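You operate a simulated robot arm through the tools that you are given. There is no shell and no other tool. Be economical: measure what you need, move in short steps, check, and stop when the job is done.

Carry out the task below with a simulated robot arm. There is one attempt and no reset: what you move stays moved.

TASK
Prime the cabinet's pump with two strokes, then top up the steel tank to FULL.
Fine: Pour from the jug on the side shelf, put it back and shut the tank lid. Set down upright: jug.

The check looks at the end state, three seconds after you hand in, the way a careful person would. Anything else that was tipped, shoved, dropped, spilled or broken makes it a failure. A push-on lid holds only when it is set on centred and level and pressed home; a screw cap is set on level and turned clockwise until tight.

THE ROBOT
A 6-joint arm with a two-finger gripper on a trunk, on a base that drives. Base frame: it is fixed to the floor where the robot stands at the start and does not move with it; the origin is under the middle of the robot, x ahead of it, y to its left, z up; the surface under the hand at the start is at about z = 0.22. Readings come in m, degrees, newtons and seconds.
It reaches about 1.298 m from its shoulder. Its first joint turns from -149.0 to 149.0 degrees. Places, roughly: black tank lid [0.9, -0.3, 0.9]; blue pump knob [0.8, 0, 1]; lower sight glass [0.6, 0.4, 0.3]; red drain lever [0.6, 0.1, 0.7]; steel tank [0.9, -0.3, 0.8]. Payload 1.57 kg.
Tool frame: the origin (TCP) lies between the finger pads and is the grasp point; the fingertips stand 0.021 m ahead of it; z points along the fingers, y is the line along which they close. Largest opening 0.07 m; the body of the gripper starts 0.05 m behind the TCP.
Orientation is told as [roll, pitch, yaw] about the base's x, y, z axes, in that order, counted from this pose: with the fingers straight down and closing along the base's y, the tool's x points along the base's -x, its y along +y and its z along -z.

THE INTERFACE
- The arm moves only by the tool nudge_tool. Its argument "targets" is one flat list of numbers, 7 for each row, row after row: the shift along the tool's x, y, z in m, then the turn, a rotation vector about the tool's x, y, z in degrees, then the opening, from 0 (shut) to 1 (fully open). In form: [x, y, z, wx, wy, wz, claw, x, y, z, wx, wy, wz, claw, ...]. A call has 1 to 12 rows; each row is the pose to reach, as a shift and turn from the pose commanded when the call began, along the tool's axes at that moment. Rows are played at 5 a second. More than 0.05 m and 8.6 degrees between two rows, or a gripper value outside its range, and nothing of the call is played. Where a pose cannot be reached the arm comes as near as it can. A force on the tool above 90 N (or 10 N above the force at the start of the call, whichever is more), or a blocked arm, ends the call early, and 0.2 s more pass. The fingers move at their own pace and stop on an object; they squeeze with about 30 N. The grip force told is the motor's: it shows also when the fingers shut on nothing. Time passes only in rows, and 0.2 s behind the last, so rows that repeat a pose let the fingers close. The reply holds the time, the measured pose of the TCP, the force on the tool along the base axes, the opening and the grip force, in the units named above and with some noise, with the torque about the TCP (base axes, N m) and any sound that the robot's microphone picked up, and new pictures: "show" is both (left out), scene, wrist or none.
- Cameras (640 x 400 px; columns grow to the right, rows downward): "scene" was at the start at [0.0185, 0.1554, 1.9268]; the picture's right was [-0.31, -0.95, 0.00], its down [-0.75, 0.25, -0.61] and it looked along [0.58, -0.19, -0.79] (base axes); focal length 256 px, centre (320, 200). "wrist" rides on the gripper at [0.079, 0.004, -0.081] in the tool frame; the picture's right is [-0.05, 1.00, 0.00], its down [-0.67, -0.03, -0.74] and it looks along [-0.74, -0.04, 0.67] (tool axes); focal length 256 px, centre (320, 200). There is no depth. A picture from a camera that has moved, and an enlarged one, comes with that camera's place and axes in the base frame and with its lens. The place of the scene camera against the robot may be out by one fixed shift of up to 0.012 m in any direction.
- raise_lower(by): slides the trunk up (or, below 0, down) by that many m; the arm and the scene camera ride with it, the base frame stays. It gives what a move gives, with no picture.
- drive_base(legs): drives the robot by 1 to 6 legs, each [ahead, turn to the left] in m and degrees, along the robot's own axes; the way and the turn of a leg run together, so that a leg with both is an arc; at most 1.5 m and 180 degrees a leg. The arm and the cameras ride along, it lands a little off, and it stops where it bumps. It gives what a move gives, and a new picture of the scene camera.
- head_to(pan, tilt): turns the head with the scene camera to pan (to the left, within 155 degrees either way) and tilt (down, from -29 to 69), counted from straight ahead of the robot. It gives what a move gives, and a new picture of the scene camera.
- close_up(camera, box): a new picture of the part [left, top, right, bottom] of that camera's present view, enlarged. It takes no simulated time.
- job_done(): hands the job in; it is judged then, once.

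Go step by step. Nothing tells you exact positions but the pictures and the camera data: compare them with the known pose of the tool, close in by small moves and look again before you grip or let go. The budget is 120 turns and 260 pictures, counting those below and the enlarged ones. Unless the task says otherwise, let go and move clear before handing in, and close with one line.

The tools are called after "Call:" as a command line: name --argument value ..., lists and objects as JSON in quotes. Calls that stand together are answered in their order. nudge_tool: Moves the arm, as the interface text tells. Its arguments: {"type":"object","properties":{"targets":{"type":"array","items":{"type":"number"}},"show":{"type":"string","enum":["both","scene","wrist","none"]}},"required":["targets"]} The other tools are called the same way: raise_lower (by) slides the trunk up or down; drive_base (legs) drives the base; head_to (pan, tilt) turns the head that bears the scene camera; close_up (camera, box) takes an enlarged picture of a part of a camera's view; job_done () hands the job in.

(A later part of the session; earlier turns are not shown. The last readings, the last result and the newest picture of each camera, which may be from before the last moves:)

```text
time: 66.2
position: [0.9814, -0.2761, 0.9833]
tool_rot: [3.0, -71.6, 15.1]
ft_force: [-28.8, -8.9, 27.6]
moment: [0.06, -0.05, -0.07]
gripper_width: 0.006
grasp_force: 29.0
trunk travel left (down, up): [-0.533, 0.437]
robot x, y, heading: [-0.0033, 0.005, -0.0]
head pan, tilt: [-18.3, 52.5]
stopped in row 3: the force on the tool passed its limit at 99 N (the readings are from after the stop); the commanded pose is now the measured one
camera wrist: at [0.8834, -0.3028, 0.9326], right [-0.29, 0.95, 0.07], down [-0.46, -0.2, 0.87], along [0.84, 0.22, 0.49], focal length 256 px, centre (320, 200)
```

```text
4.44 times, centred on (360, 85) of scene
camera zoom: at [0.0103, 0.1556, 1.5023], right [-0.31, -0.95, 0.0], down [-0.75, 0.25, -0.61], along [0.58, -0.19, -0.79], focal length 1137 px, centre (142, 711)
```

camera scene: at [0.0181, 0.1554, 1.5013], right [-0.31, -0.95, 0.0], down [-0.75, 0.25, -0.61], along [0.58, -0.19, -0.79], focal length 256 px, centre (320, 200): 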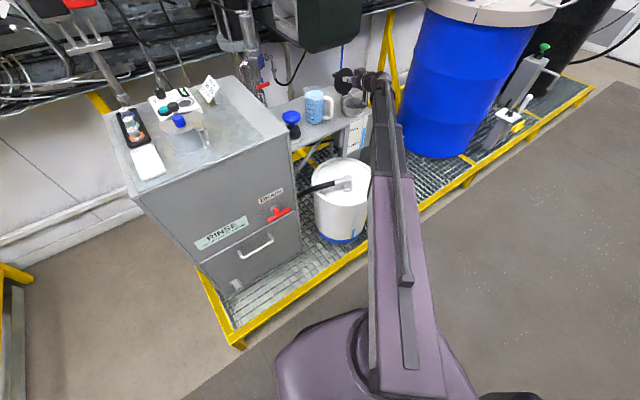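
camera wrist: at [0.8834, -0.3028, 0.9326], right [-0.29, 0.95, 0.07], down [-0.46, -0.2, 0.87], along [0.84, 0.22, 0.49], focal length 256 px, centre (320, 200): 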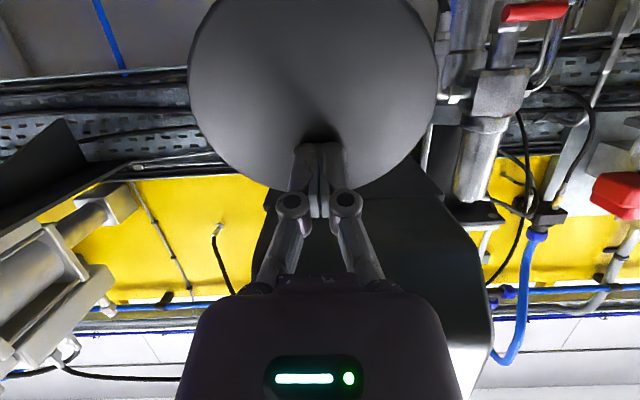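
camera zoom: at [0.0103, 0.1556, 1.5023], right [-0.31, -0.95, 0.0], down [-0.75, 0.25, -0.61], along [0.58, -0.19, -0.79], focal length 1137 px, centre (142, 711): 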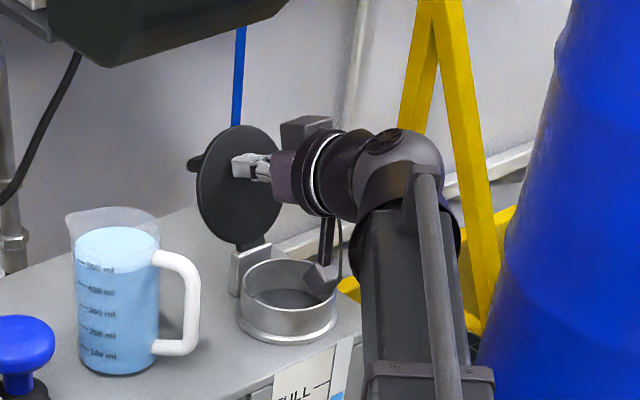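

The lid is upright against its stop. I'll back off and check that it stays.

Call:
nudge_tool --targets '[0.0144, 0, -0.0427, 0, 0, 0, 0, 0.0287, 0, -0.0853, 0, 0, 0, 0, 0.0431, 0, -0.128, 0, 0, 0, 0, 0.0574, 0, -0.1706, 0, 0, 0, 0, 0.0718, 0, -0.2133, 0, 0, 0, 0.6]' --show "wrist"

Call:
close_up --camera "scene" --box '[300, 40, 420, 130]'

```text
time: 67.4
position: [0.7754, -0.3417, 0.9779]
tool_rot: [3.0, -71.2, 15.5]
ft_force: [0.3, -0.3, 0.9]
moment: [0.04, -0.03, -0.01]
gripper_width: 0.042
grasp_force: 0.2
trunk travel left (down, up): [-0.533, 0.437]
robot x, y, heading: [-0.0021, 0.0038, -0.1]
head pan, tilt: [-18.3, 52.5]
camera wrist: at [0.6763, -0.3689, 0.9272], right [-0.3, 0.95, 0.07], down [-0.45, -0.2, 0.87], along [0.84, 0.23, 0.49], focal length 256 px, centre (320, 200)
```

wrist: 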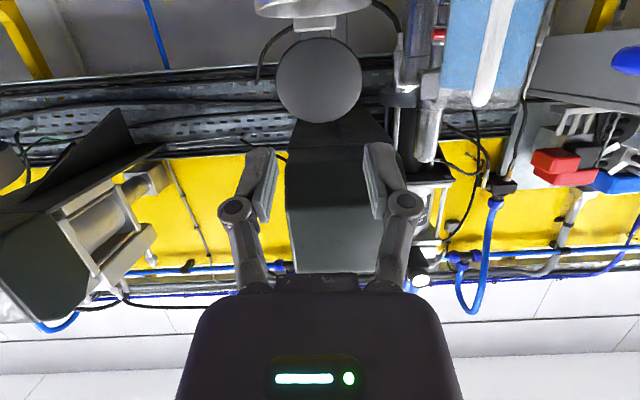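

```text
4.44 times, centred on (360, 85) of scene
camera zoom: at [0.0176, 0.1554, 1.5013], right [-0.31, -0.95, 0.0], down [-0.75, 0.25, -0.61], along [0.58, -0.19, -0.79], focal length 1137 px, centre (142, 711)
```

zoom: 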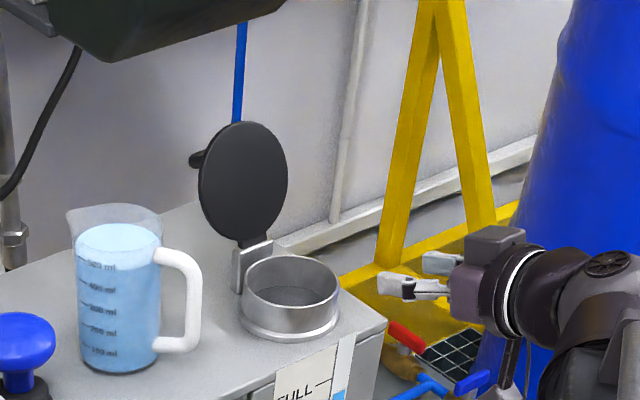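

The lid is fully open. The jug handle points about 45° toward me, with its bar at roughly (0.862,-0.167) spanning z 0.887–0.959. I'll swing the hand to face it.

Call:
nudge_tool --targets '[-0.0049, 0.0265, 0.0143, -7.1, 0, -2.4, 0.6, -0.0097, 0.0529, 0.0286, -14.2, 0, -4.8, 0.6, -0.0146, 0.0794, 0.0429, -21.3, 0, -7.2, 0.6, -0.0194, 0.1058, 0.0572, -28.4, 0, -9.66, 0.6]' --show "none"

Call:
nudge_tool --targets '[0.0226, 0, 0.0077, 0, 8, 0, 0.6, 0.0438, 0, 0.0149, 0, 16, 0, 0.6]'

Call:
close_up --camera "scene" --box '[300, 40, 420, 130]'

```text
time: 68.4
position: [0.8008, -0.2274, 0.98]
tool_rot: [2.8, -71.8, 45.6]
ft_force: [0.2, -0.2, -0.9]
moment: [0.0, 0.0, 0.01]
gripper_width: 0.0422
grasp_force: 0.0
trunk travel left (down, up): [-0.533, 0.437]
robot x, y, heading: [-0.0024, 0.007, -0.0]
head pan, tilt: [-18.3, 52.5]
```

```text
time: 69.0
position: [0.7997, -0.2225, 0.9327]
tool_rot: [1.6, -55.5, 46.8]
ft_force: [-0.5, 0.6, -0.2]
moment: [0.02, 0.0, -0.01]
gripper_width: 0.0422
grasp_force: 0.0
trunk travel left (down, up): [-0.533, 0.437]
robot x, y, heading: [-0.0008, 0.0032, -0.1]
head pan, tilt: [-18.3, 52.5]
camera scene: at [0.0178, 0.1554, 1.5013], right [-0.31, -0.95, 0.0], down [-0.75, 0.25, -0.61], along [0.58, -0.19, -0.79], focal length 256 px, centre (320, 200)
camera wrist: at [0.722, -0.3038, 0.9113], right [-0.72, 0.69, 0.06], down [-0.12, -0.21, 0.97], along [0.68, 0.69, 0.24], focal length 256 px, centre (320, 200)
```

scene: 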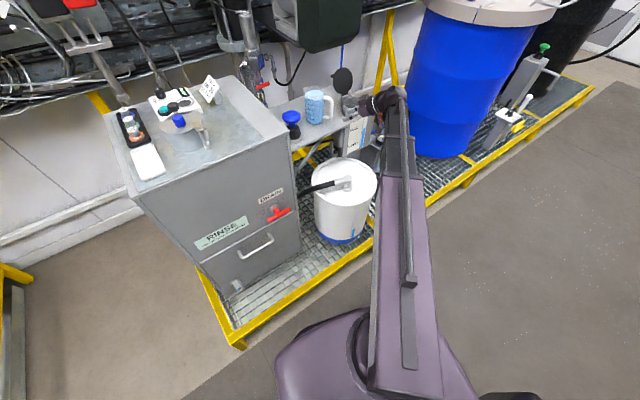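
wrist: 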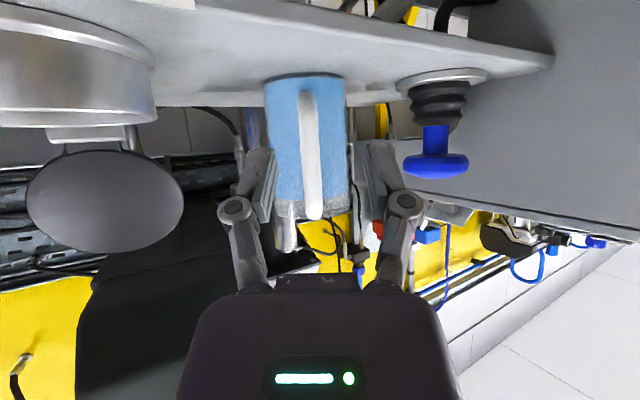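

```text
4.44 times, centred on (360, 85) of scene
camera zoom: at [0.0178, 0.1554, 1.5013], right [-0.31, -0.95, 0.0], down [-0.75, 0.25, -0.61], along [0.58, -0.19, -0.79], focal length 1137 px, centre (142, 711)
```

zoom: 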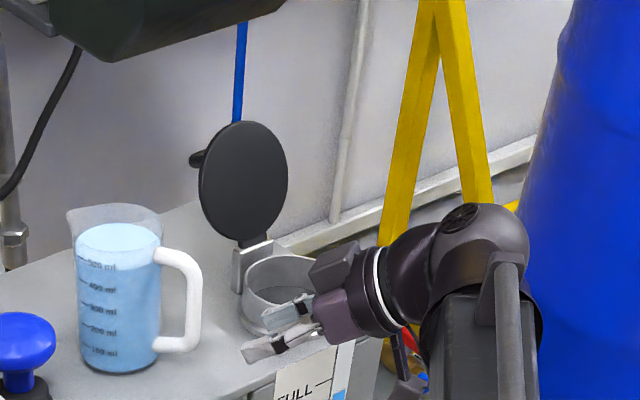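

The view is excellent, with the handle nearly centred and its bar about 8 cm ahead. I'll advance 6 cm with a small lateral correction and check.

Call:
nudge_tool --targets '[-0.017, -0.0035, 0.0247, 0, 0, 0, 0.7, -0.034, -0.007, 0.0494, 0, 0, 0, 0.7]' --show "wrist"

Call:
close_up --camera "scene" --box '[290, 60, 390, 130]'

```text
time: 69.6
position: [0.8437, -0.1855, 0.932]
tool_rot: [1.7, -55.7, 46.8]
ft_force: [-0.3, 0.5, 1.9]
moment: [0.0, 0.01, -0.01]
gripper_width: 0.0489
grasp_force: 0.1
trunk travel left (down, up): [-0.533, 0.437]
robot x, y, heading: [-0.0041, 0.0005, 0.0]
head pan, tilt: [-18.3, 52.5]
camera wrist: at [0.7673, -0.2661, 0.9113], right [-0.72, 0.69, 0.06], down [-0.12, -0.21, 0.97], along [0.68, 0.69, 0.24], focal length 256 px, centre (320, 200)
```

wrist: 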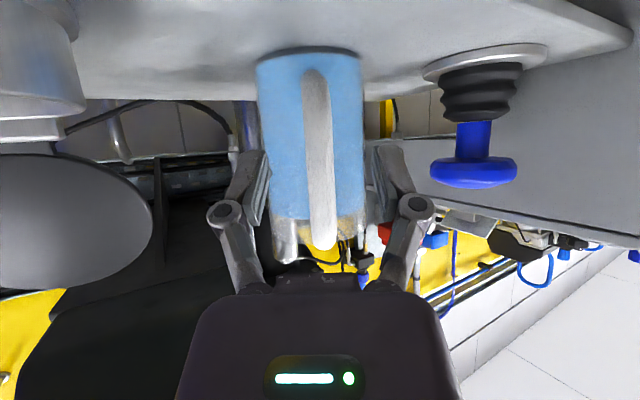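

```text
5.71 times, centred on (340, 95) of scene
camera zoom: at [0.0179, 0.1554, 1.5013], right [-0.31, -0.95, 0.0], down [-0.75, 0.25, -0.61], along [0.58, -0.19, -0.79], focal length 1462 px, centre (206, 800)
```

zoom: 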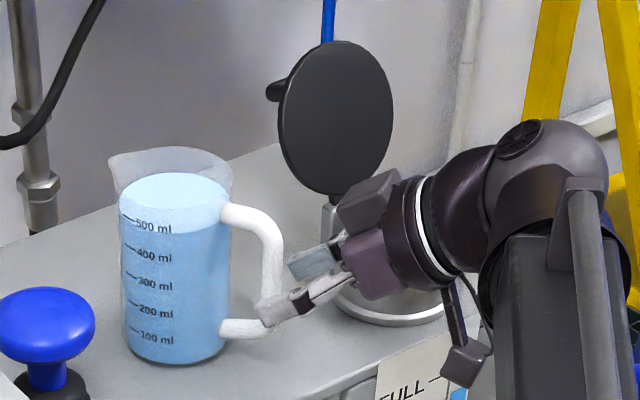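

Centred. I'll advance the last 2.5 cm and close on the handle.

Call:
nudge_tool --targets '[-0.0147, 0, 0.0214, 0, 0, 0, 0.7]' --show "wrist"

Call:
nudge_tool --targets '[0, 0, 0, 0, 0, 0, 0.4, 0, 0, 0, 0, 0, 0, 0.2, 0, 0, 0, 0, 0, 0, 0, 0, 0, 0, 0, 0, 0, 0]' --show "wrist"

Call:
close_up --camera "scene" --box '[290, 60, 390, 130]'

```text
time: 70.0
position: [0.8583, -0.1687, 0.9315]
tool_rot: [1.7, -55.5, 46.9]
ft_force: [-0.4, 0.1, 0.2]
moment: [-0.06, -0.04, 0.01]
gripper_width: 0.049
grasp_force: 0.0
trunk travel left (down, up): [-0.533, 0.437]
robot x, y, heading: [-0.0035, 0.0035, -0.0]
head pan, tilt: [-18.3, 52.5]
camera wrist: at [0.7826, -0.2468, 0.9113], right [-0.72, 0.69, 0.06], down [-0.12, -0.21, 0.97], along [0.68, 0.69, 0.24], focal length 256 px, centre (320, 200)
```

wrist: 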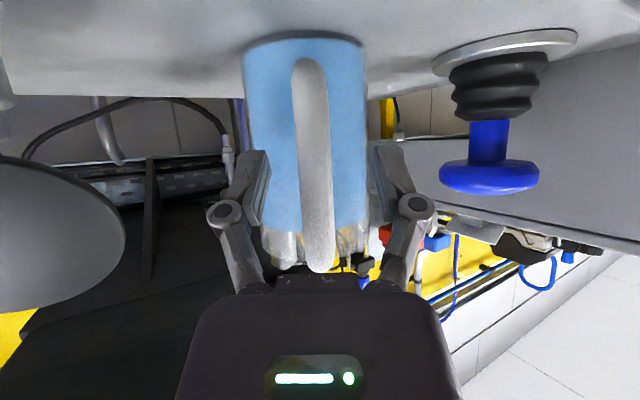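

```text
time: 71.0
position: [0.8595, -0.1657, 0.9319]
tool_rot: [1.6, -55.7, 46.9]
ft_force: [0.1, 0.6, 0.2]
moment: [-0.15, -0.17, 0.02]
gripper_width: 0.012
grasp_force: 30.2
trunk travel left (down, up): [-0.533, 0.437]
robot x, y, heading: [-0.004, 0.006, -0.1]
head pan, tilt: [-18.3, 52.5]
camera wrist: at [0.7826, -0.2465, 0.9113], right [-0.72, 0.69, 0.06], down [-0.12, -0.21, 0.97], along [0.68, 0.69, 0.24], focal length 256 px, centre (320, 200)
```

wrist: 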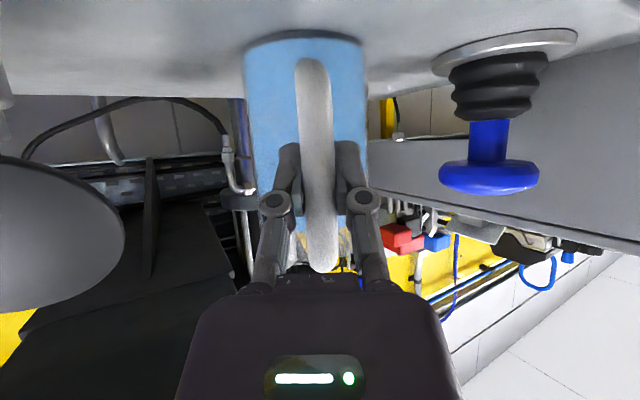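

```text
5.71 times, centred on (340, 95) of scene
camera zoom: at [0.0177, 0.1554, 1.5013], right [-0.31, -0.95, 0.0], down [-0.75, 0.25, -0.61], along [0.58, -0.19, -0.79], focal length 1462 px, centre (206, 800)
```

zoom: 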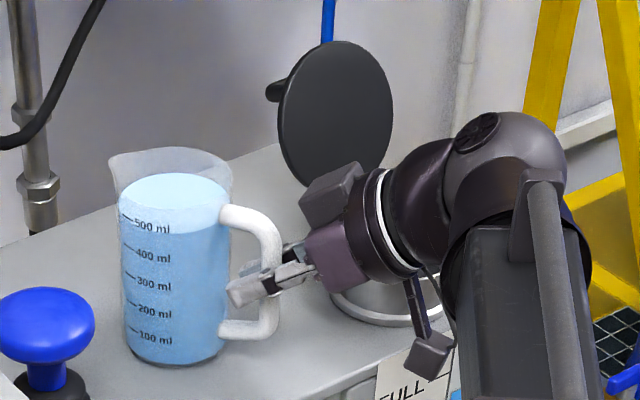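

The handle is gripped with the jug undisturbed. I'll lift it slightly and check for slip or tilt.

Call:
raise_lower --by 0.015

Call:
close_up --camera "scene" --box '[290, 60, 390, 130]'

Call:
close_up --camera "wrist" --box '[0, 0, 640, 400]'

```text
time: 71.6
position: [0.8604, -0.1663, 0.9463]
tool_rot: [1.7, -55.5, 46.9]
ft_force: [-0.1, 0.2, -5.4]
moment: [-0.2, 0.23, -0.01]
gripper_width: 0.0115
grasp_force: 29.6
trunk travel left (down, up): [-0.548, 0.422]
robot x, y, heading: [-0.0016, 0.0055, -0.1]
head pan, tilt: [-18.3, 52.5]
```

```text
5.71 times, centred on (340, 95) of scene
camera zoom: at [0.0185, 0.1553, 1.5163], right [-0.31, -0.95, 0.0], down [-0.75, 0.25, -0.61], along [0.58, -0.19, -0.79], focal length 1462 px, centre (206, 800)
```

zoom: 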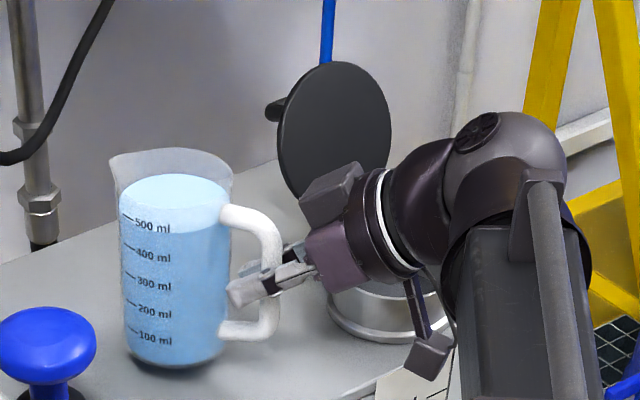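

```text
1.00 times, centred on (320, 200) of wrist (not enlarged: the box is as wide or as high as the picture)
camera zoom: at [0.783, -0.2467, 0.9258], right [-0.72, 0.69, 0.06], down [-0.12, -0.21, 0.97], along [0.68, 0.69, 0.24], focal length 256 px, centre (320, 200)
```

zoom: 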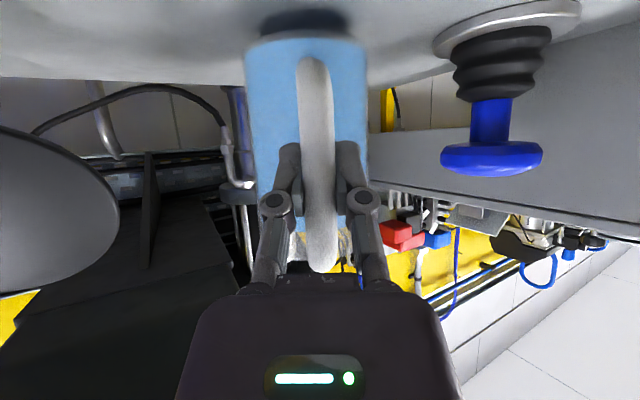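

The jug lifts level, with about 5.4 N of weight. I'll lift a bit more, draw it back off the shelf to clear the motor box, then raise it.

Call:
raise_lower --by 0.015

Call:
nudge_tool --targets '[0.0115, 0.0116, -0.0167, 0, 0, 0, 0, 0.0229, 0.0233, -0.0333, 0, 0, 0, 0, 0.0344, 0.0349, -0.05, 0, 0, 0, 0, 0.0458, 0.0465, -0.0667, 0, 0, 0, 0, 0.0573, 0.0582, -0.0833, 0, 0, 0, 0, 0.0687, 0.0698, -0.1, 0, 0, 0, 0]' --show "both"

```text
time: 72.2
position: [0.861, -0.1667, 0.9615]
tool_rot: [1.7, -55.5, 46.8]
ft_force: [-0.4, 0.0, -6.2]
moment: [-0.19, 0.25, 0.01]
gripper_width: 0.012
grasp_force: 30.1
trunk travel left (down, up): [-0.563, 0.407]
robot x, y, heading: [0.0002, 0.0024, -0.3]
head pan, tilt: [-18.3, 52.5]
```

```text
time: 73.6
position: [0.7278, -0.2112, 0.9625]
tool_rot: [1.6, -55.6, 46.7]
ft_force: [0.7, -0.5, -5.2]
moment: [-0.25, 0.24, 0.0]
gripper_width: 0.0113
grasp_force: 30.0
trunk travel left (down, up): [-0.563, 0.407]
robot x, y, heading: [-0.0032, 0.0073, -0.1]
head pan, tilt: [-18.3, 52.5]
camera scene: at [0.0181, 0.1553, 1.5313], right [-0.31, -0.95, 0.0], down [-0.75, 0.25, -0.61], along [0.58, -0.19, -0.79], focal length 256 px, centre (320, 200)
camera wrist: at [0.6502, -0.29, 0.9411], right [-0.72, 0.69, 0.06], down [-0.12, -0.21, 0.97], along [0.68, 0.69, 0.24], focal length 256 px, centre (320, 200)
```

scene: 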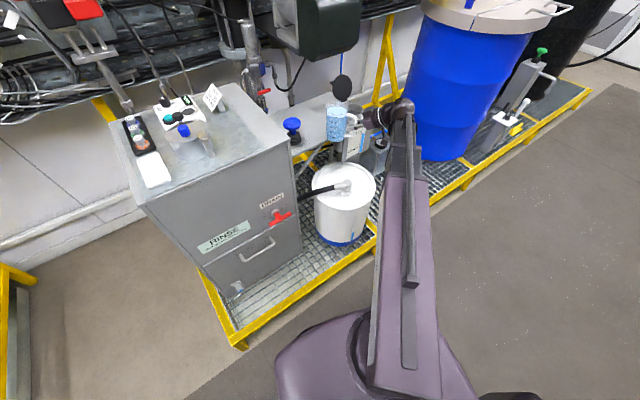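
wrist: 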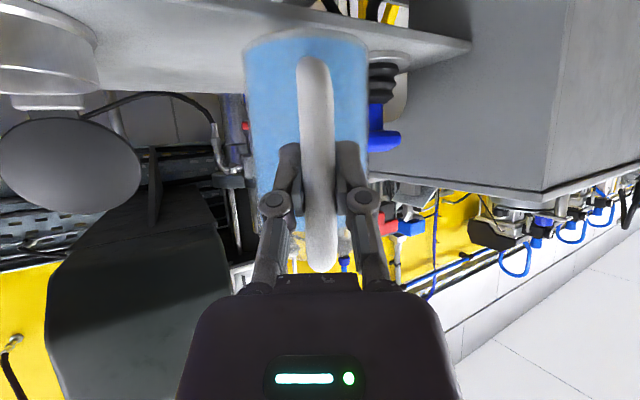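

Raising the jug, then turning it to face the tank with the spout heading for the neck.

Call:
raise_lower --by 0.095

Call:
nudge_tool --targets '[0.0046, -0.0217, -0.0067, 4.1, 0, 2.8, 0, 0.0091, -0.0435, -0.0133, 8.2, 0, 5.7, 0, 0.0137, -0.0652, -0.02, 12.35, 0, 8.5, 0, 0.0183, -0.0869, -0.0266, 16.5, 0, 11.3, 0, 0.0228, -0.1087, -0.0333, 20.6, 0, 14.2, 0, 0.0274, -0.1304, -0.0399, 24.7, 0, 17, 0]'

Call:
close_up --camera "scene" --box '[290, 60, 410, 150]'

```text
time: 74.9
position: [0.7281, -0.2105, 1.057]
tool_rot: [1.7, -55.6, 46.8]
ft_force: [-0.5, -0.9, -5.0]
moment: [-0.18, 0.27, -0.02]
gripper_width: 0.0118
grasp_force: 30.1
trunk travel left (down, up): [-0.658, 0.312]
robot x, y, heading: [-0.0025, 0.0019, -0.1]
head pan, tilt: [-18.3, 52.5]
```

```text
time: 76.3
position: [0.7941, -0.3329, 1.0554]
tool_rot: [1.7, -54.9, 16.8]
ft_force: [-0.6, 0.6, -4.8]
moment: [-0.08, 0.3, 0.0]
gripper_width: 0.0118
grasp_force: 30.2
trunk travel left (down, up): [-0.658, 0.312]
robot x, y, heading: [-0.0013, 0.0045, -0.0]
head pan, tilt: [-18.3, 52.5]
camera scene: at [0.0185, 0.1549, 1.6264], right [-0.31, -0.95, 0.0], down [-0.75, 0.25, -0.61], along [0.58, -0.19, -0.79], focal length 256 px, centre (320, 200)
camera wrist: at [0.6859, -0.3632, 1.0353], right [-0.28, 0.96, 0.06], down [-0.2, -0.12, 0.97], along [0.94, 0.26, 0.22], focal length 256 px, centre (320, 200)
```

scene: 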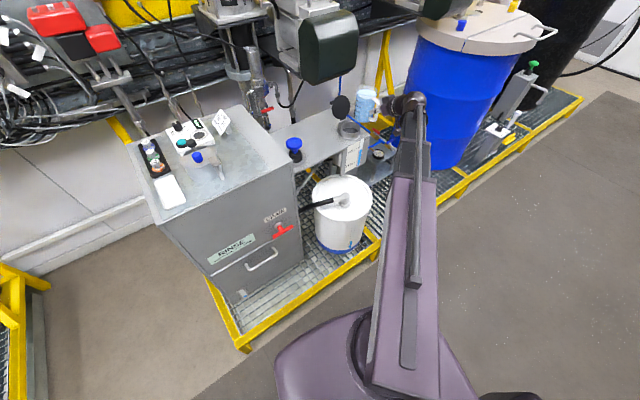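
wrist: 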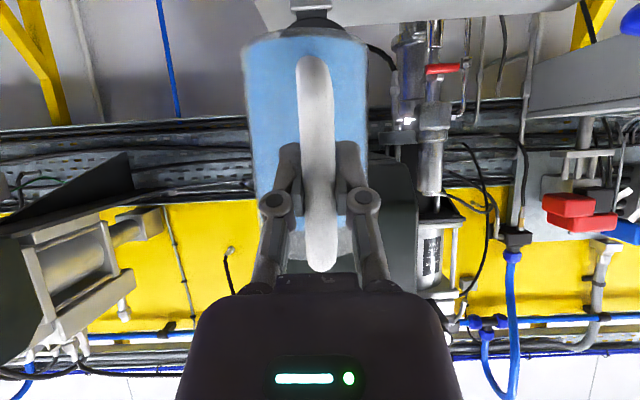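

```text
4.44 times, centred on (350, 105) of scene
camera zoom: at [0.0185, 0.1549, 1.6264], right [-0.31, -0.95, 0.0], down [-0.75, 0.25, -0.61], along [0.58, -0.19, -0.79], focal length 1137 px, centre (187, 622)
```

zoom: 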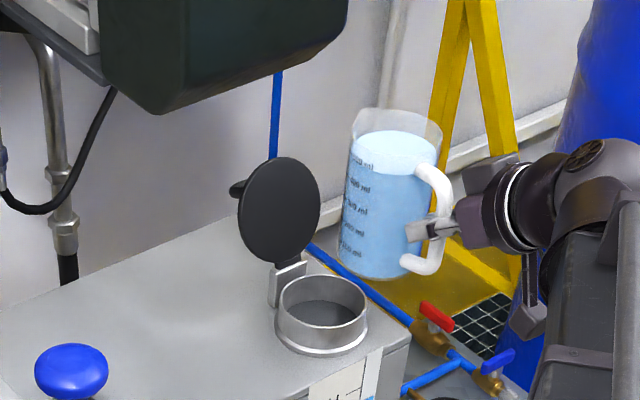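

The jug is upright with its spout ahead of the neck, which I put at (0.919,-0.294). I'll tilt it 20° in small steps and look before any pouring.

Call:
nudge_tool --targets '[0.0085, -0.002, 0.006, 0, 4, 0, 0, 0.0164, -0.004, 0.0116, 0, 8, 0, 0, 0.024, -0.005, 0.0168, 0, 12, 0, 0, 0.0309, -0.005, 0.0217, 0, 16, 0, 0, 0.0373, -0.005, 0.0262, 0, 20, 0, 0]' --show "wrist"

Call:
close_up --camera "scene" --box '[310, 60, 430, 150]'

```text
time: 77.5
position: [0.7961, -0.3376, 1.0098]
tool_rot: [1.0, -35.0, 17.5]
ft_force: [-0.5, 0.1, -5.1]
moment: [-0.07, 0.27, -0.05]
gripper_width: 0.0116
grasp_force: 29.9
trunk travel left (down, up): [-0.658, 0.312]
robot x, y, heading: [-0.0063, 0.0047, 0.0]
head pan, tilt: [-18.3, 52.5]
camera wrist: at [0.6891, -0.3683, 1.0291], right [-0.27, 0.96, 0.05], down [0.13, -0.01, 0.99], along [0.95, 0.27, -0.12], focal length 256 px, centre (320, 200)
```

wrist: 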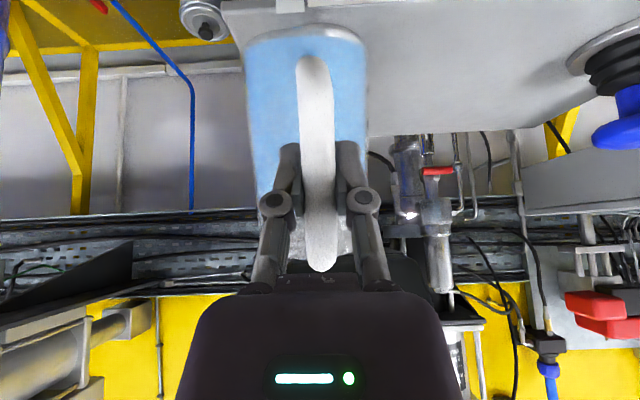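

```text
4.44 times, centred on (370, 105) of scene
camera zoom: at [0.0185, 0.1552, 1.6263], right [-0.31, -0.95, 0.0], down [-0.75, 0.25, -0.61], along [0.58, -0.19, -0.79], focal length 1137 px, centre (98, 622)
```

zoom: 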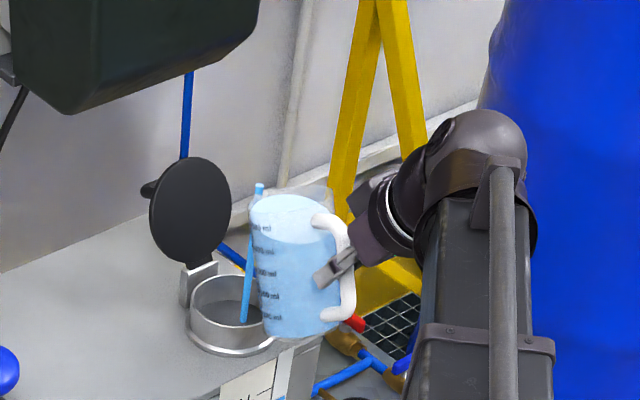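

It is already pouring into the neck. Time is frozen between moves, so I'll check the gauge now.

Call:
close_up --camera "scene" --box '[330, 110, 410, 160]'

```text
8.00 times, centred on (370, 135) of scene
camera zoom: at [0.0185, 0.1552, 1.6263], right [-0.31, -0.95, 0.0], down [-0.75, 0.25, -0.61], along [0.58, -0.19, -0.79], focal length 2047 px, centre (-80, 720)
```

zoom: 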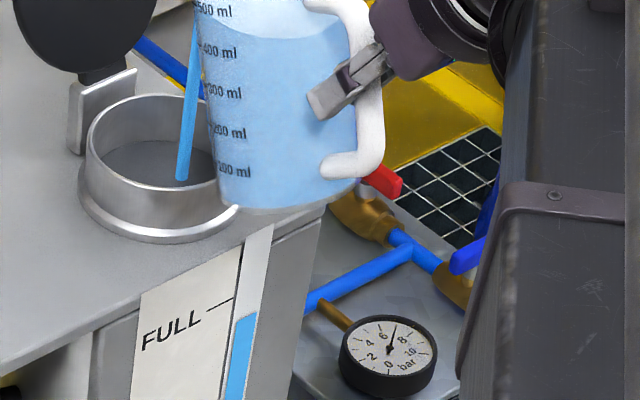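

The blue column is a bit below the FULL tick. I'll hold for a moment and check the flow rate.

Call:
nudge_tool --targets '[0, 0, 0, 0, 0, 0, 0]' --show "none"

Call:
close_up --camera "scene" --box '[330, 110, 410, 160]'

```text
time: 77.9
position: [0.7956, -0.3369, 1.0108]
tool_rot: [1.0, -35.1, 17.5]
ft_force: [-0.4, -0.5, -6.1]
moment: [-0.05, 0.25, -0.01]
gripper_width: 0.0116
grasp_force: 29.4
trunk travel left (down, up): [-0.658, 0.312]
robot x, y, heading: [-0.0013, 0.0063, -0.1]
head pan, tilt: [-18.3, 52.5]
```

```text
8.00 times, centred on (370, 135) of scene
camera zoom: at [0.0184, 0.1551, 1.6264], right [-0.31, -0.95, 0.0], down [-0.75, 0.25, -0.61], along [0.58, -0.19, -0.79], focal length 2047 px, centre (-80, 720)
```

zoom: 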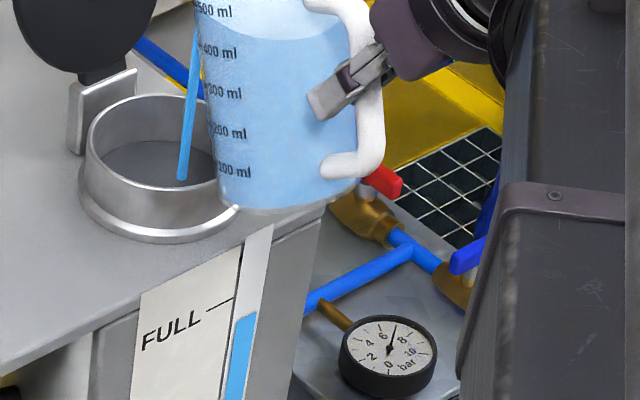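

The stream is thinning and the level has barely moved. I'll tilt 4° more and hold briefly.

Call:
nudge_tool --targets '[0.002, 0, 0.0029, 0, 2, 0, 0, 0.0041, 0, 0.0058, 0, 4, 0, 0, 0.0041, 0, 0.0058, 0, 4, 0, 0, 0.0041, 0, 0.0058, 0, 4, 0, 0]' --show "none"

Call:
close_up --camera "scene" --box '[330, 110, 410, 160]'

```text
time: 78.9
position: [0.7947, -0.3377, 1.0023]
tool_rot: [1.0, -31.1, 17.7]
ft_force: [0.4, -0.1, -5.8]
moment: [-0.05, 0.22, 0.0]
gripper_width: 0.0114
grasp_force: 29.7
trunk travel left (down, up): [-0.658, 0.312]
robot x, y, heading: [-0.0027, 0.0044, -0.0]
head pan, tilt: [-18.3, 52.5]
```

```text
8.00 times, centred on (370, 135) of scene
camera zoom: at [0.0183, 0.1551, 1.6263], right [-0.31, -0.95, 0.0], down [-0.75, 0.25, -0.61], along [0.58, -0.19, -0.79], focal length 2047 px, centre (-80, 720)
```

zoom: 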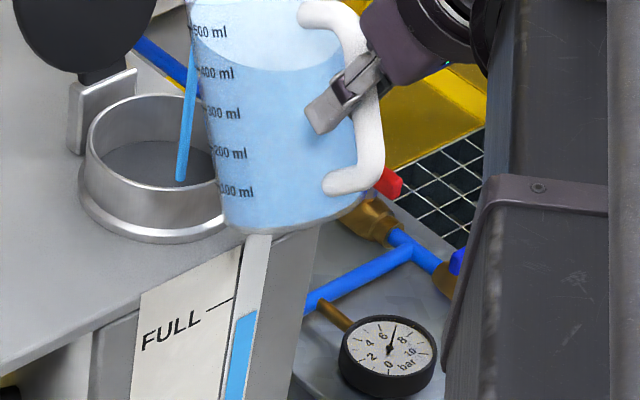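

The level is rising slowly. I'll tilt 6° more and hold for about 0.8 s.

Call:
nudge_tool --targets '[0.0016, 0, 0.0027, 0, 2, 0, 0, 0.0032, 0, 0.0053, 0, 4, 0, 0, 0.0048, 0, 0.008, 0, 6, 0, 0, 0.0048, 0, 0.008, 0, 6, 0, 0, 0.0048, 0, 0.008, 0, 6, 0, 0]' --show "none"

Call:
close_up --camera "scene" --box '[330, 110, 410, 160]'

```text
time: 80.1
position: [0.7949, -0.3372, 0.9938]
tool_rot: [0.9, -25.1, 17.9]
ft_force: [-0.2, -0.1, -5.6]
moment: [-0.03, 0.21, 0.02]
gripper_width: 0.0119
grasp_force: 29.9
trunk travel left (down, up): [-0.658, 0.312]
robot x, y, heading: [-0.0023, 0.0029, -0.1]
head pan, tilt: [-18.3, 52.5]
```

```text
8.00 times, centred on (370, 135) of scene
camera zoom: at [0.0183, 0.1551, 1.6264], right [-0.31, -0.95, 0.0], down [-0.75, 0.25, -0.61], along [0.58, -0.19, -0.79], focal length 2047 px, centre (-80, 720)
```

zoom: 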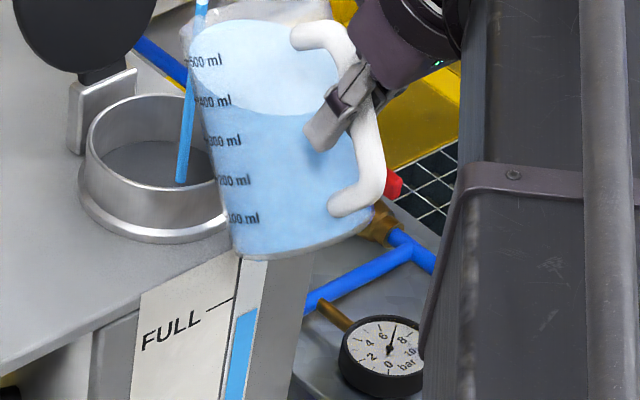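

I'll raise the trunk slightly for shelf clearance and continue pouring with more tilt.

Call:
raise_lower --by 0.015

Call:
nudge_tool --targets '[0.001, 0, 0.0022, 0, 2, 0, 0, 0.002, 0, 0.0043, 0, 4, 0, 0, 0.003, 0, 0.0065, 0, 6, 0, 0, 0.004, 0, 0.0085, 0, 8, 0, 0, 0.004, 0, 0.0085, 0, 8, 0, 0]' --show "none"

Call:
close_up --camera "scene" --box '[330, 110, 410, 160]'

```text
time: 80.8
position: [0.795, -0.3354, 1.0079]
tool_rot: [1.0, -25.1, 17.8]
ft_force: [-0.4, -0.5, -4.7]
moment: [-0.03, 0.2, -0.01]
gripper_width: 0.0116
grasp_force: 30.2
trunk travel left (down, up): [-0.673, 0.297]
robot x, y, heading: [0.0001, 0.0058, 0.1]
head pan, tilt: [-18.3, 52.5]
```

```text
time: 82.0
position: [0.794, -0.3354, 0.9996]
tool_rot: [1.0, -17.0, 17.8]
ft_force: [-0.5, -0.4, -4.3]
moment: [-0.04, 0.16, 0.02]
gripper_width: 0.0118
grasp_force: 29.7
trunk travel left (down, up): [-0.673, 0.297]
robot x, y, heading: [-0.0036, 0.0047, -0.1]
head pan, tilt: [-18.3, 52.5]
```

```text
8.00 times, centred on (370, 135) of scene
camera zoom: at [0.0182, 0.1552, 1.6414], right [-0.31, -0.95, 0.0], down [-0.75, 0.25, -0.61], along [0.58, -0.19, -0.79], focal length 2047 px, centre (-80, 720)
```

zoom: 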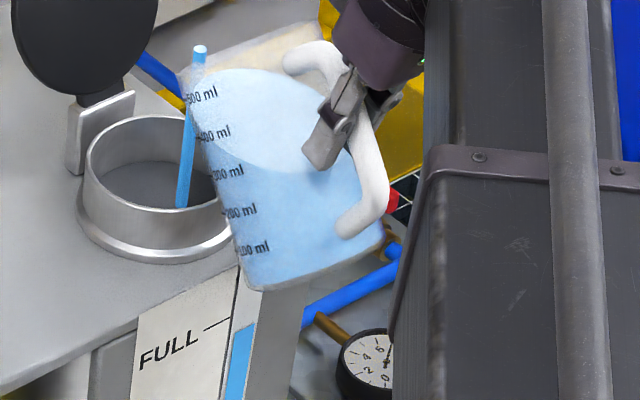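

The gap has about halved. I'll hold with a small extra tilt and keep checking.

Call:
nudge_tool --targets '[0.0004, 0, 0.0012, 0, 2, 0, 0, 0.0008, 0, 0.0024, 0, 4, 0, 0, 0.0008, 0, 0.0024, 0, 4, 0, 0]' --show "none"

Call:
close_up --camera "scene" --box '[340, 130, 390, 165]'

```text
time: 82.8
position: [0.7949, -0.3365, 0.9966]
tool_rot: [1.0, -13.2, 17.9]
ft_force: [0.2, 0.4, -3.9]
moment: [-0.01, 0.13, -0.01]
gripper_width: 0.0117
grasp_force: 30.2
trunk travel left (down, up): [-0.673, 0.297]
robot x, y, heading: [-0.0016, 0.003, -0.2]
head pan, tilt: [-18.3, 52.5]
```

```text
11.43 times, centred on (365, 148) of scene
camera zoom: at [0.0182, 0.1552, 1.6414], right [-0.31, -0.95, 0.0], down [-0.75, 0.25, -0.61], along [0.58, -0.19, -0.79], focal length 2924 px, centre (-194, 800)
```

zoom: 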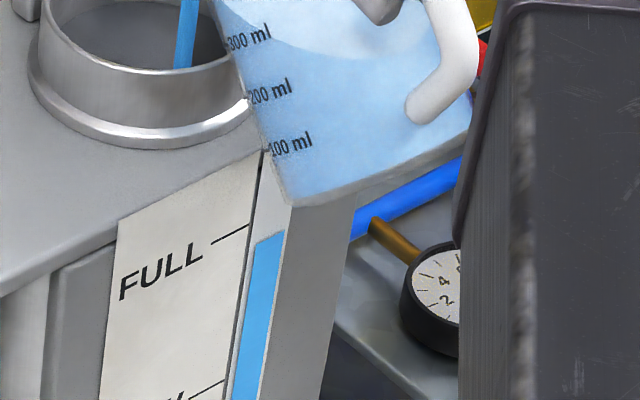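

Roughly 150 g has been poured and about 13% of the LOW–FULL span remains. I'll raise the trunk a little and continue tilting, moving slightly forward.

Call:
raise_lower --by 0.015

Call:
nudge_tool --targets '[-0.004, 0, 0.0016, 0, 3, 0, 0, -0.008, 0, 0.003, 0, 6, 0, 0, -0.0075, 0, 0.003, 0, 6, 0, 0]' --show "none"

Call:
close_up --camera "scene" --box '[340, 130, 390, 165]'

Call:
close_up --camera "scene" --box '[310, 80, 430, 170]'

```text
time: 83.4
position: [0.7939, -0.3358, 1.0124]
tool_rot: [0.9, -13.0, 18.0]
ft_force: [0.2, -0.1, -3.6]
moment: [0.01, 0.11, -0.01]
gripper_width: 0.0117
grasp_force: 30.0
trunk travel left (down, up): [-0.688, 0.282]
robot x, y, heading: [-0.0009, 0.0047, 0.1]
head pan, tilt: [-18.3, 52.5]
```

```text
time: 84.2
position: [0.8029, -0.3347, 1.0074]
tool_rot: [0.7, -7.0, 18.1]
ft_force: [-1.3, -1.0, -4.3]
moment: [-0.01, 0.1, -0.01]
gripper_width: 0.0118
grasp_force: 30.5
trunk travel left (down, up): [-0.688, 0.282]
robot x, y, heading: [0.0007, 0.0049, 0.1]
head pan, tilt: [-18.3, 52.5]
```

```text
11.43 times, centred on (365, 148) of scene
camera zoom: at [0.0181, 0.1552, 1.6564], right [-0.31, -0.95, 0.0], down [-0.75, 0.25, -0.61], along [0.58, -0.19, -0.79], focal length 2924 px, centre (-194, 800)
```

zoom: 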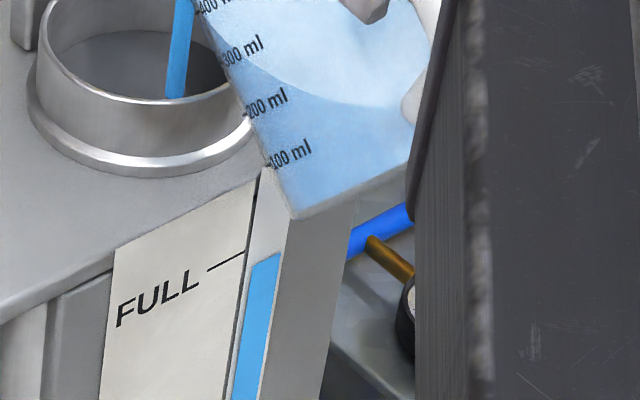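

```text
4.44 times, centred on (370, 125) of scene
camera zoom: at [0.0181, 0.1552, 1.6564], right [-0.31, -0.95, 0.0], down [-0.75, 0.25, -0.61], along [0.58, -0.19, -0.79], focal length 1137 px, centre (98, 533)
```

zoom: 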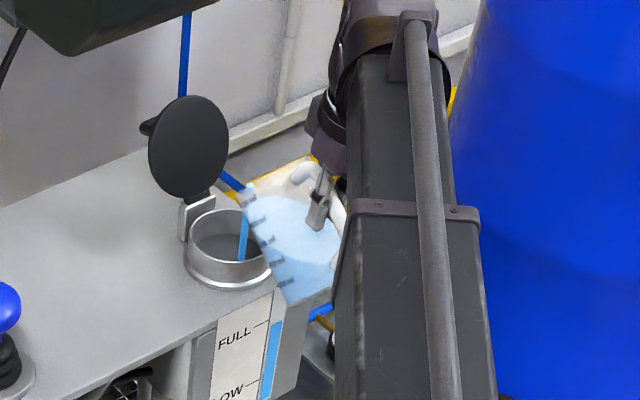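

The gap is down to about 9% and the stream is landing in the neck. I'll hold for a second.

Call:
nudge_tool --targets '[0.0003, 0, 0.0007, 0, 2, 0, 0, 0.0003, 0, 0.0007, 0, 2, 0, 0, 0.0003, 0, 0.0007, 0, 2, 0, 0, 0.0003, 0, 0.0007, 0, 2, 0, 0]' --show "none"

Call:
close_up --camera "scene" --box '[340, 130, 390, 165]'

```text
time: 85.2
position: [0.802, -0.3339, 1.0072]
tool_rot: [1.0, -5.1, 18.2]
ft_force: [-0.1, -0.5, -2.6]
moment: [0.01, 0.08, 0.03]
gripper_width: 0.0119
grasp_force: 29.7
trunk travel left (down, up): [-0.688, 0.282]
robot x, y, heading: [-0.0018, 0.0042, 0.0]
head pan, tilt: [-18.3, 52.5]
```

```text
11.43 times, centred on (365, 148) of scene
camera zoom: at [0.0181, 0.1552, 1.6563], right [-0.31, -0.95, 0.0], down [-0.75, 0.25, -0.61], along [0.58, -0.19, -0.79], focal length 2924 px, centre (-194, 800)
```

zoom: 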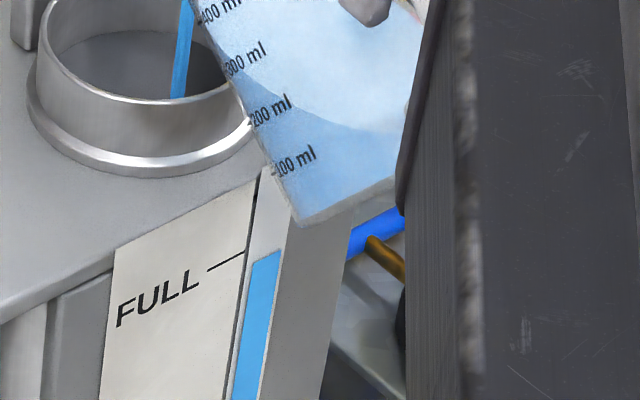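

Only slightly higher, so I'll tilt another 6° and hold.

Call:
nudge_tool --targets '[0.0, 0, 0.0003, 0, 3, 0, 0, 0.0, 0, 0.0006, 0, 6, 0, 0, 0.0, 0, 0.0006, 0, 6, 0, 0, 0.0, 0, 0.0006, 0, 6, 0, 0]' --show "none"

Call:
close_up --camera "scene" --box '[340, 130, 390, 165]'

```text
time: 86.2
position: [0.8019, -0.3333, 1.0065]
tool_rot: [0.8, 0.9, 18.1]
ft_force: [1.0, -0.3, -2.9]
moment: [0.0, 0.05, -0.05]
gripper_width: 0.0118
grasp_force: 30.3
trunk travel left (down, up): [-0.688, 0.282]
robot x, y, heading: [-0.001, 0.006, 0.1]
head pan, tilt: [-18.3, 52.5]
```

```text
11.43 times, centred on (365, 148) of scene
camera zoom: at [0.0181, 0.1552, 1.6564], right [-0.31, -0.95, 0.0], down [-0.75, 0.25, -0.61], along [0.58, -0.19, -0.79], focal length 2924 px, centre (-194, 800)
```

zoom: 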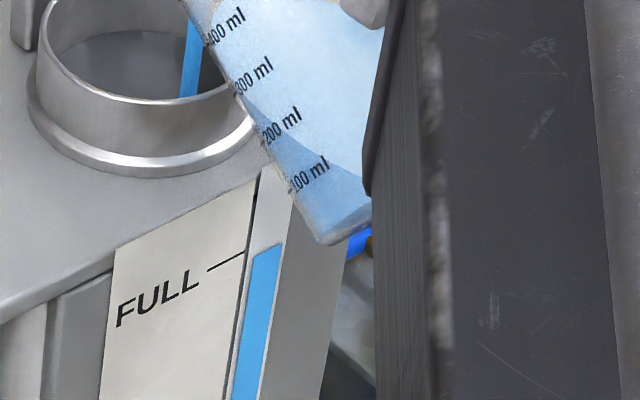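

About 5% is left. I'll tilt a bit more, shift slightly forward and hold briefly.

Call:
nudge_tool --targets '[-0.005, 0, 0.0, 0, 3, 0, 0, -0.008, 0, 0.0, 0, 5, 0, 0, -0.008, 0, 0.0, 0, 5, 0, 0]' --show "none"

Call:
close_up --camera "scene" --box '[340, 130, 390, 165]'

```text
time: 87.0
position: [0.809, -0.3312, 1.0072]
tool_rot: [0.8, 5.9, 18.3]
ft_force: [-0.1, -0.3, -2.7]
moment: [0.04, 0.02, -0.04]
gripper_width: 0.0119
grasp_force: 29.9
trunk travel left (down, up): [-0.688, 0.282]
robot x, y, heading: [-0.0008, 0.0033, -0.2]
head pan, tilt: [-18.3, 52.5]
```

```text
11.43 times, centred on (365, 148) of scene
camera zoom: at [0.0179, 0.1553, 1.6564], right [-0.31, -0.95, 0.0], down [-0.75, 0.25, -0.61], along [0.58, -0.19, -0.79], focal length 2924 px, centre (-194, 800)
```

zoom: 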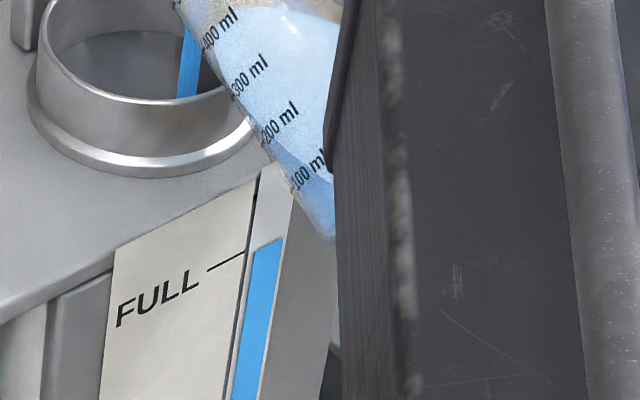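

Almost there. One more short hold.

Call:
nudge_tool --targets '[0, 0, 0, 0, 0, 0, 0]' --show "none"

Call:
close_up --camera "scene" --box '[345, 140, 375, 160]'

```text
time: 87.4
position: [0.8096, -0.3316, 1.0073]
tool_rot: [0.9, 5.8, 18.4]
ft_force: [0.2, 0.4, -2.2]
moment: [0.05, 0.0, 0.0]
gripper_width: 0.0114
grasp_force: 30.2
trunk travel left (down, up): [-0.688, 0.282]
robot x, y, heading: [-0.0035, 0.0089, -0.0]
head pan, tilt: [-18.3, 52.5]
```

```text
16.00 times, centred on (360, 150) of scene
camera zoom: at [0.018, 0.1553, 1.6563], right [-0.31, -0.95, 0.0], down [-0.75, 0.25, -0.61], along [0.58, -0.19, -0.79], focal length 4094 px, centre (-320, 1000)
```

zoom: 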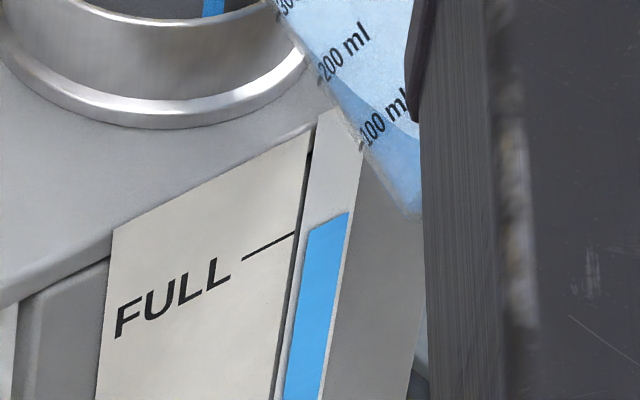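

The gap is about 2%. One more brief hold with +2°, then check again.

Call:
nudge_tool --targets '[0, 0, 0, 0, 2, 0, 0, 0, 0, 0, 0, 2, 0, 0]' --show "none"

Call:
close_up --camera "scene" --box '[345, 140, 375, 160]'

```text
time: 88.0
position: [0.8083, -0.3313, 1.0083]
tool_rot: [0.9, 7.9, 18.3]
ft_force: [-0.3, 0.4, -2.5]
moment: [0.02, 0.0, 0.03]
gripper_width: 0.0117
grasp_force: 30.1
trunk travel left (down, up): [-0.688, 0.282]
robot x, y, heading: [-0.002, 0.0031, 0.1]
head pan, tilt: [-18.3, 52.5]
```

```text
16.00 times, centred on (360, 150) of scene
camera zoom: at [0.0179, 0.1553, 1.6563], right [-0.31, -0.95, 0.0], down [-0.75, 0.25, -0.61], along [0.58, -0.19, -0.79], focal length 4094 px, centre (-320, 1000)
```

zoom: 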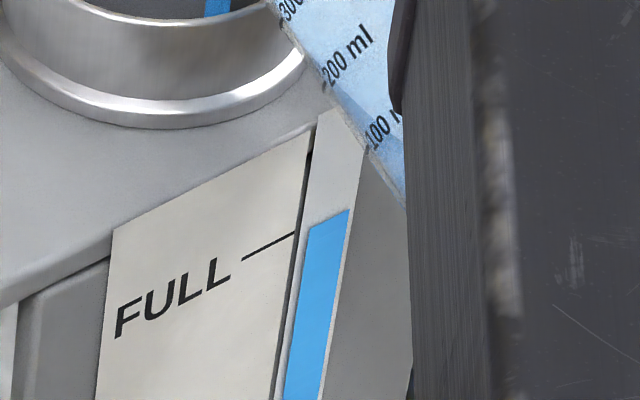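

The level is at the FULL tick. I'll tilt the jug back upright now.

Call:
nudge_tool --targets '[0, 0, 0.0018, 0, -8, 0, 0, 0, 0, 0, 0, -16, 0, 0, 0.0058, 0, -0.0054, 0, -24, 0, 0, 0.012, 0, -0.0129, 0, -32, 0, 0, 0.0187, 0, -0.0244, 0, -40, 0, 0, 0.0257, 0, -0.0388, 0, -48, 0, 0, 0.0282, 0, -0.0567, 0, -56, 0, 0, 0.0306, 0, -0.0738, 0, -62.8, 0, 0]' --show "wrist"

Call:
close_up --camera "scene" --box '[345, 140, 375, 160]'

Call:
close_up --camera "scene" --box '[300, 70, 420, 160]'

```text
time: 89.8
position: [0.7903, -0.338, 1.0856]
tool_rot: [1.4, -55.1, 16.9]
ft_force: [0.0, 0.3, -1.8]
moment: [-0.04, 0.09, 0.03]
gripper_width: 0.0116
grasp_force: 30.0
trunk travel left (down, up): [-0.688, 0.282]
robot x, y, heading: [-0.006, 0.0027, -0.3]
head pan, tilt: [-18.3, 52.5]
camera wrist: at [0.683, -0.3681, 1.0659], right [-0.28, 0.96, 0.06], down [-0.2, -0.12, 0.97], along [0.94, 0.26, 0.23], focal length 256 px, centre (320, 200)
```

wrist: 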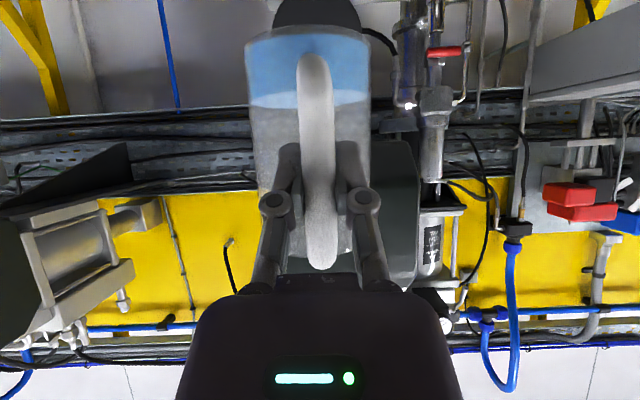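

```text
16.00 times, centred on (360, 150) of scene
camera zoom: at [0.0177, 0.1554, 1.6563], right [-0.31, -0.95, 0.0], down [-0.75, 0.25, -0.61], along [0.58, -0.19, -0.79], focal length 4094 px, centre (-320, 1000)
```

zoom: 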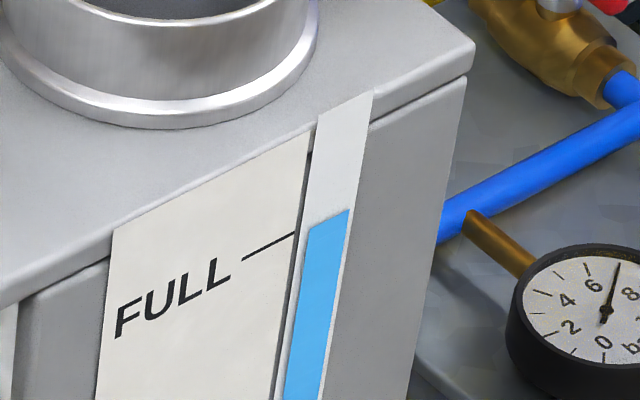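

```text
4.44 times, centred on (360, 115) of scene
camera zoom: at [0.0177, 0.1554, 1.6563], right [-0.31, -0.95, 0.0], down [-0.75, 0.25, -0.61], along [0.58, -0.19, -0.79], focal length 1137 px, centre (142, 578)
```

zoom: 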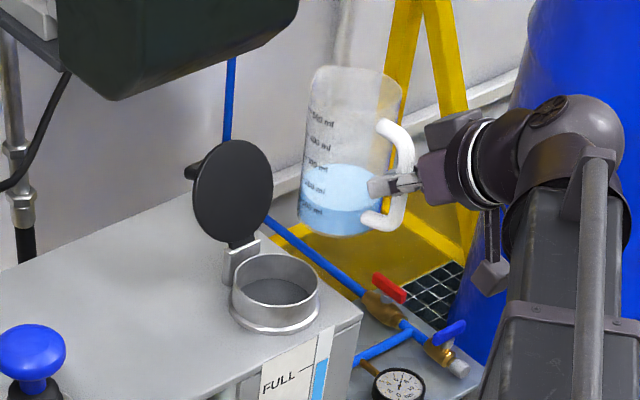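

The level sits at FULL, nothing is spilled and the jug is upright. I'll take it back along the same route.

Call:
nudge_tool --targets '[0.0022, 0.0233, -0.0031, -4.1, 0, -2.85, 0, 0.0044, 0.0465, -0.0063, -8.2, 0, -5.7, 0, 0.0065, 0.0698, -0.0094, -12.25, 0, -8.55, 0, 0.0087, 0.093, -0.0125, -16.3, 0, -11.4, 0, 0.0109, 0.1163, -0.0157, -20.4, 0, -14.25, 0, 0.0131, 0.1395, -0.0188, -24.5, 0, -17.1, 0]' --show "none"

Call:
raise_lower --by -0.12

Call:
close_up --camera "scene" --box '[290, 50, 410, 140]'

```text
time: 91.2
position: [0.7232, -0.2123, 1.0871]
tool_rot: [1.6, -55.5, 47.0]
ft_force: [0.1, 0.2, -0.8]
moment: [-0.06, 0.1, 0.02]
gripper_width: 0.0117
grasp_force: 30.3
trunk travel left (down, up): [-0.688, 0.282]
robot x, y, heading: [-0.0042, 0.003, 0.1]
head pan, tilt: [-18.3, 52.5]
```

```text
time: 92.7
position: [0.7243, -0.2135, 0.9665]
tool_rot: [1.5, -55.4, 46.9]
ft_force: [0.1, -0.4, -0.9]
moment: [-0.08, 0.1, -0.02]
gripper_width: 0.0116
grasp_force: 29.9
trunk travel left (down, up): [-0.568, 0.402]
robot x, y, heading: [-0.0016, 0.0029, -0.0]
head pan, tilt: [-18.3, 52.5]
```

```text
4.44 times, centred on (350, 95) of scene
camera zoom: at [0.0178, 0.1554, 1.5364], right [-0.31, -0.95, 0.0], down [-0.75, 0.25, -0.61], along [0.58, -0.19, -0.79], focal length 1137 px, centre (187, 667)
```

zoom: 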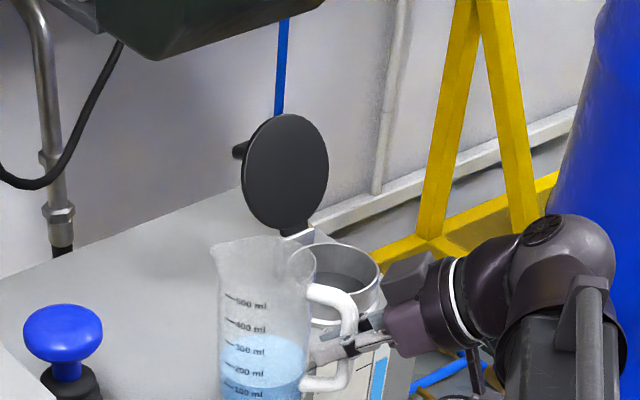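

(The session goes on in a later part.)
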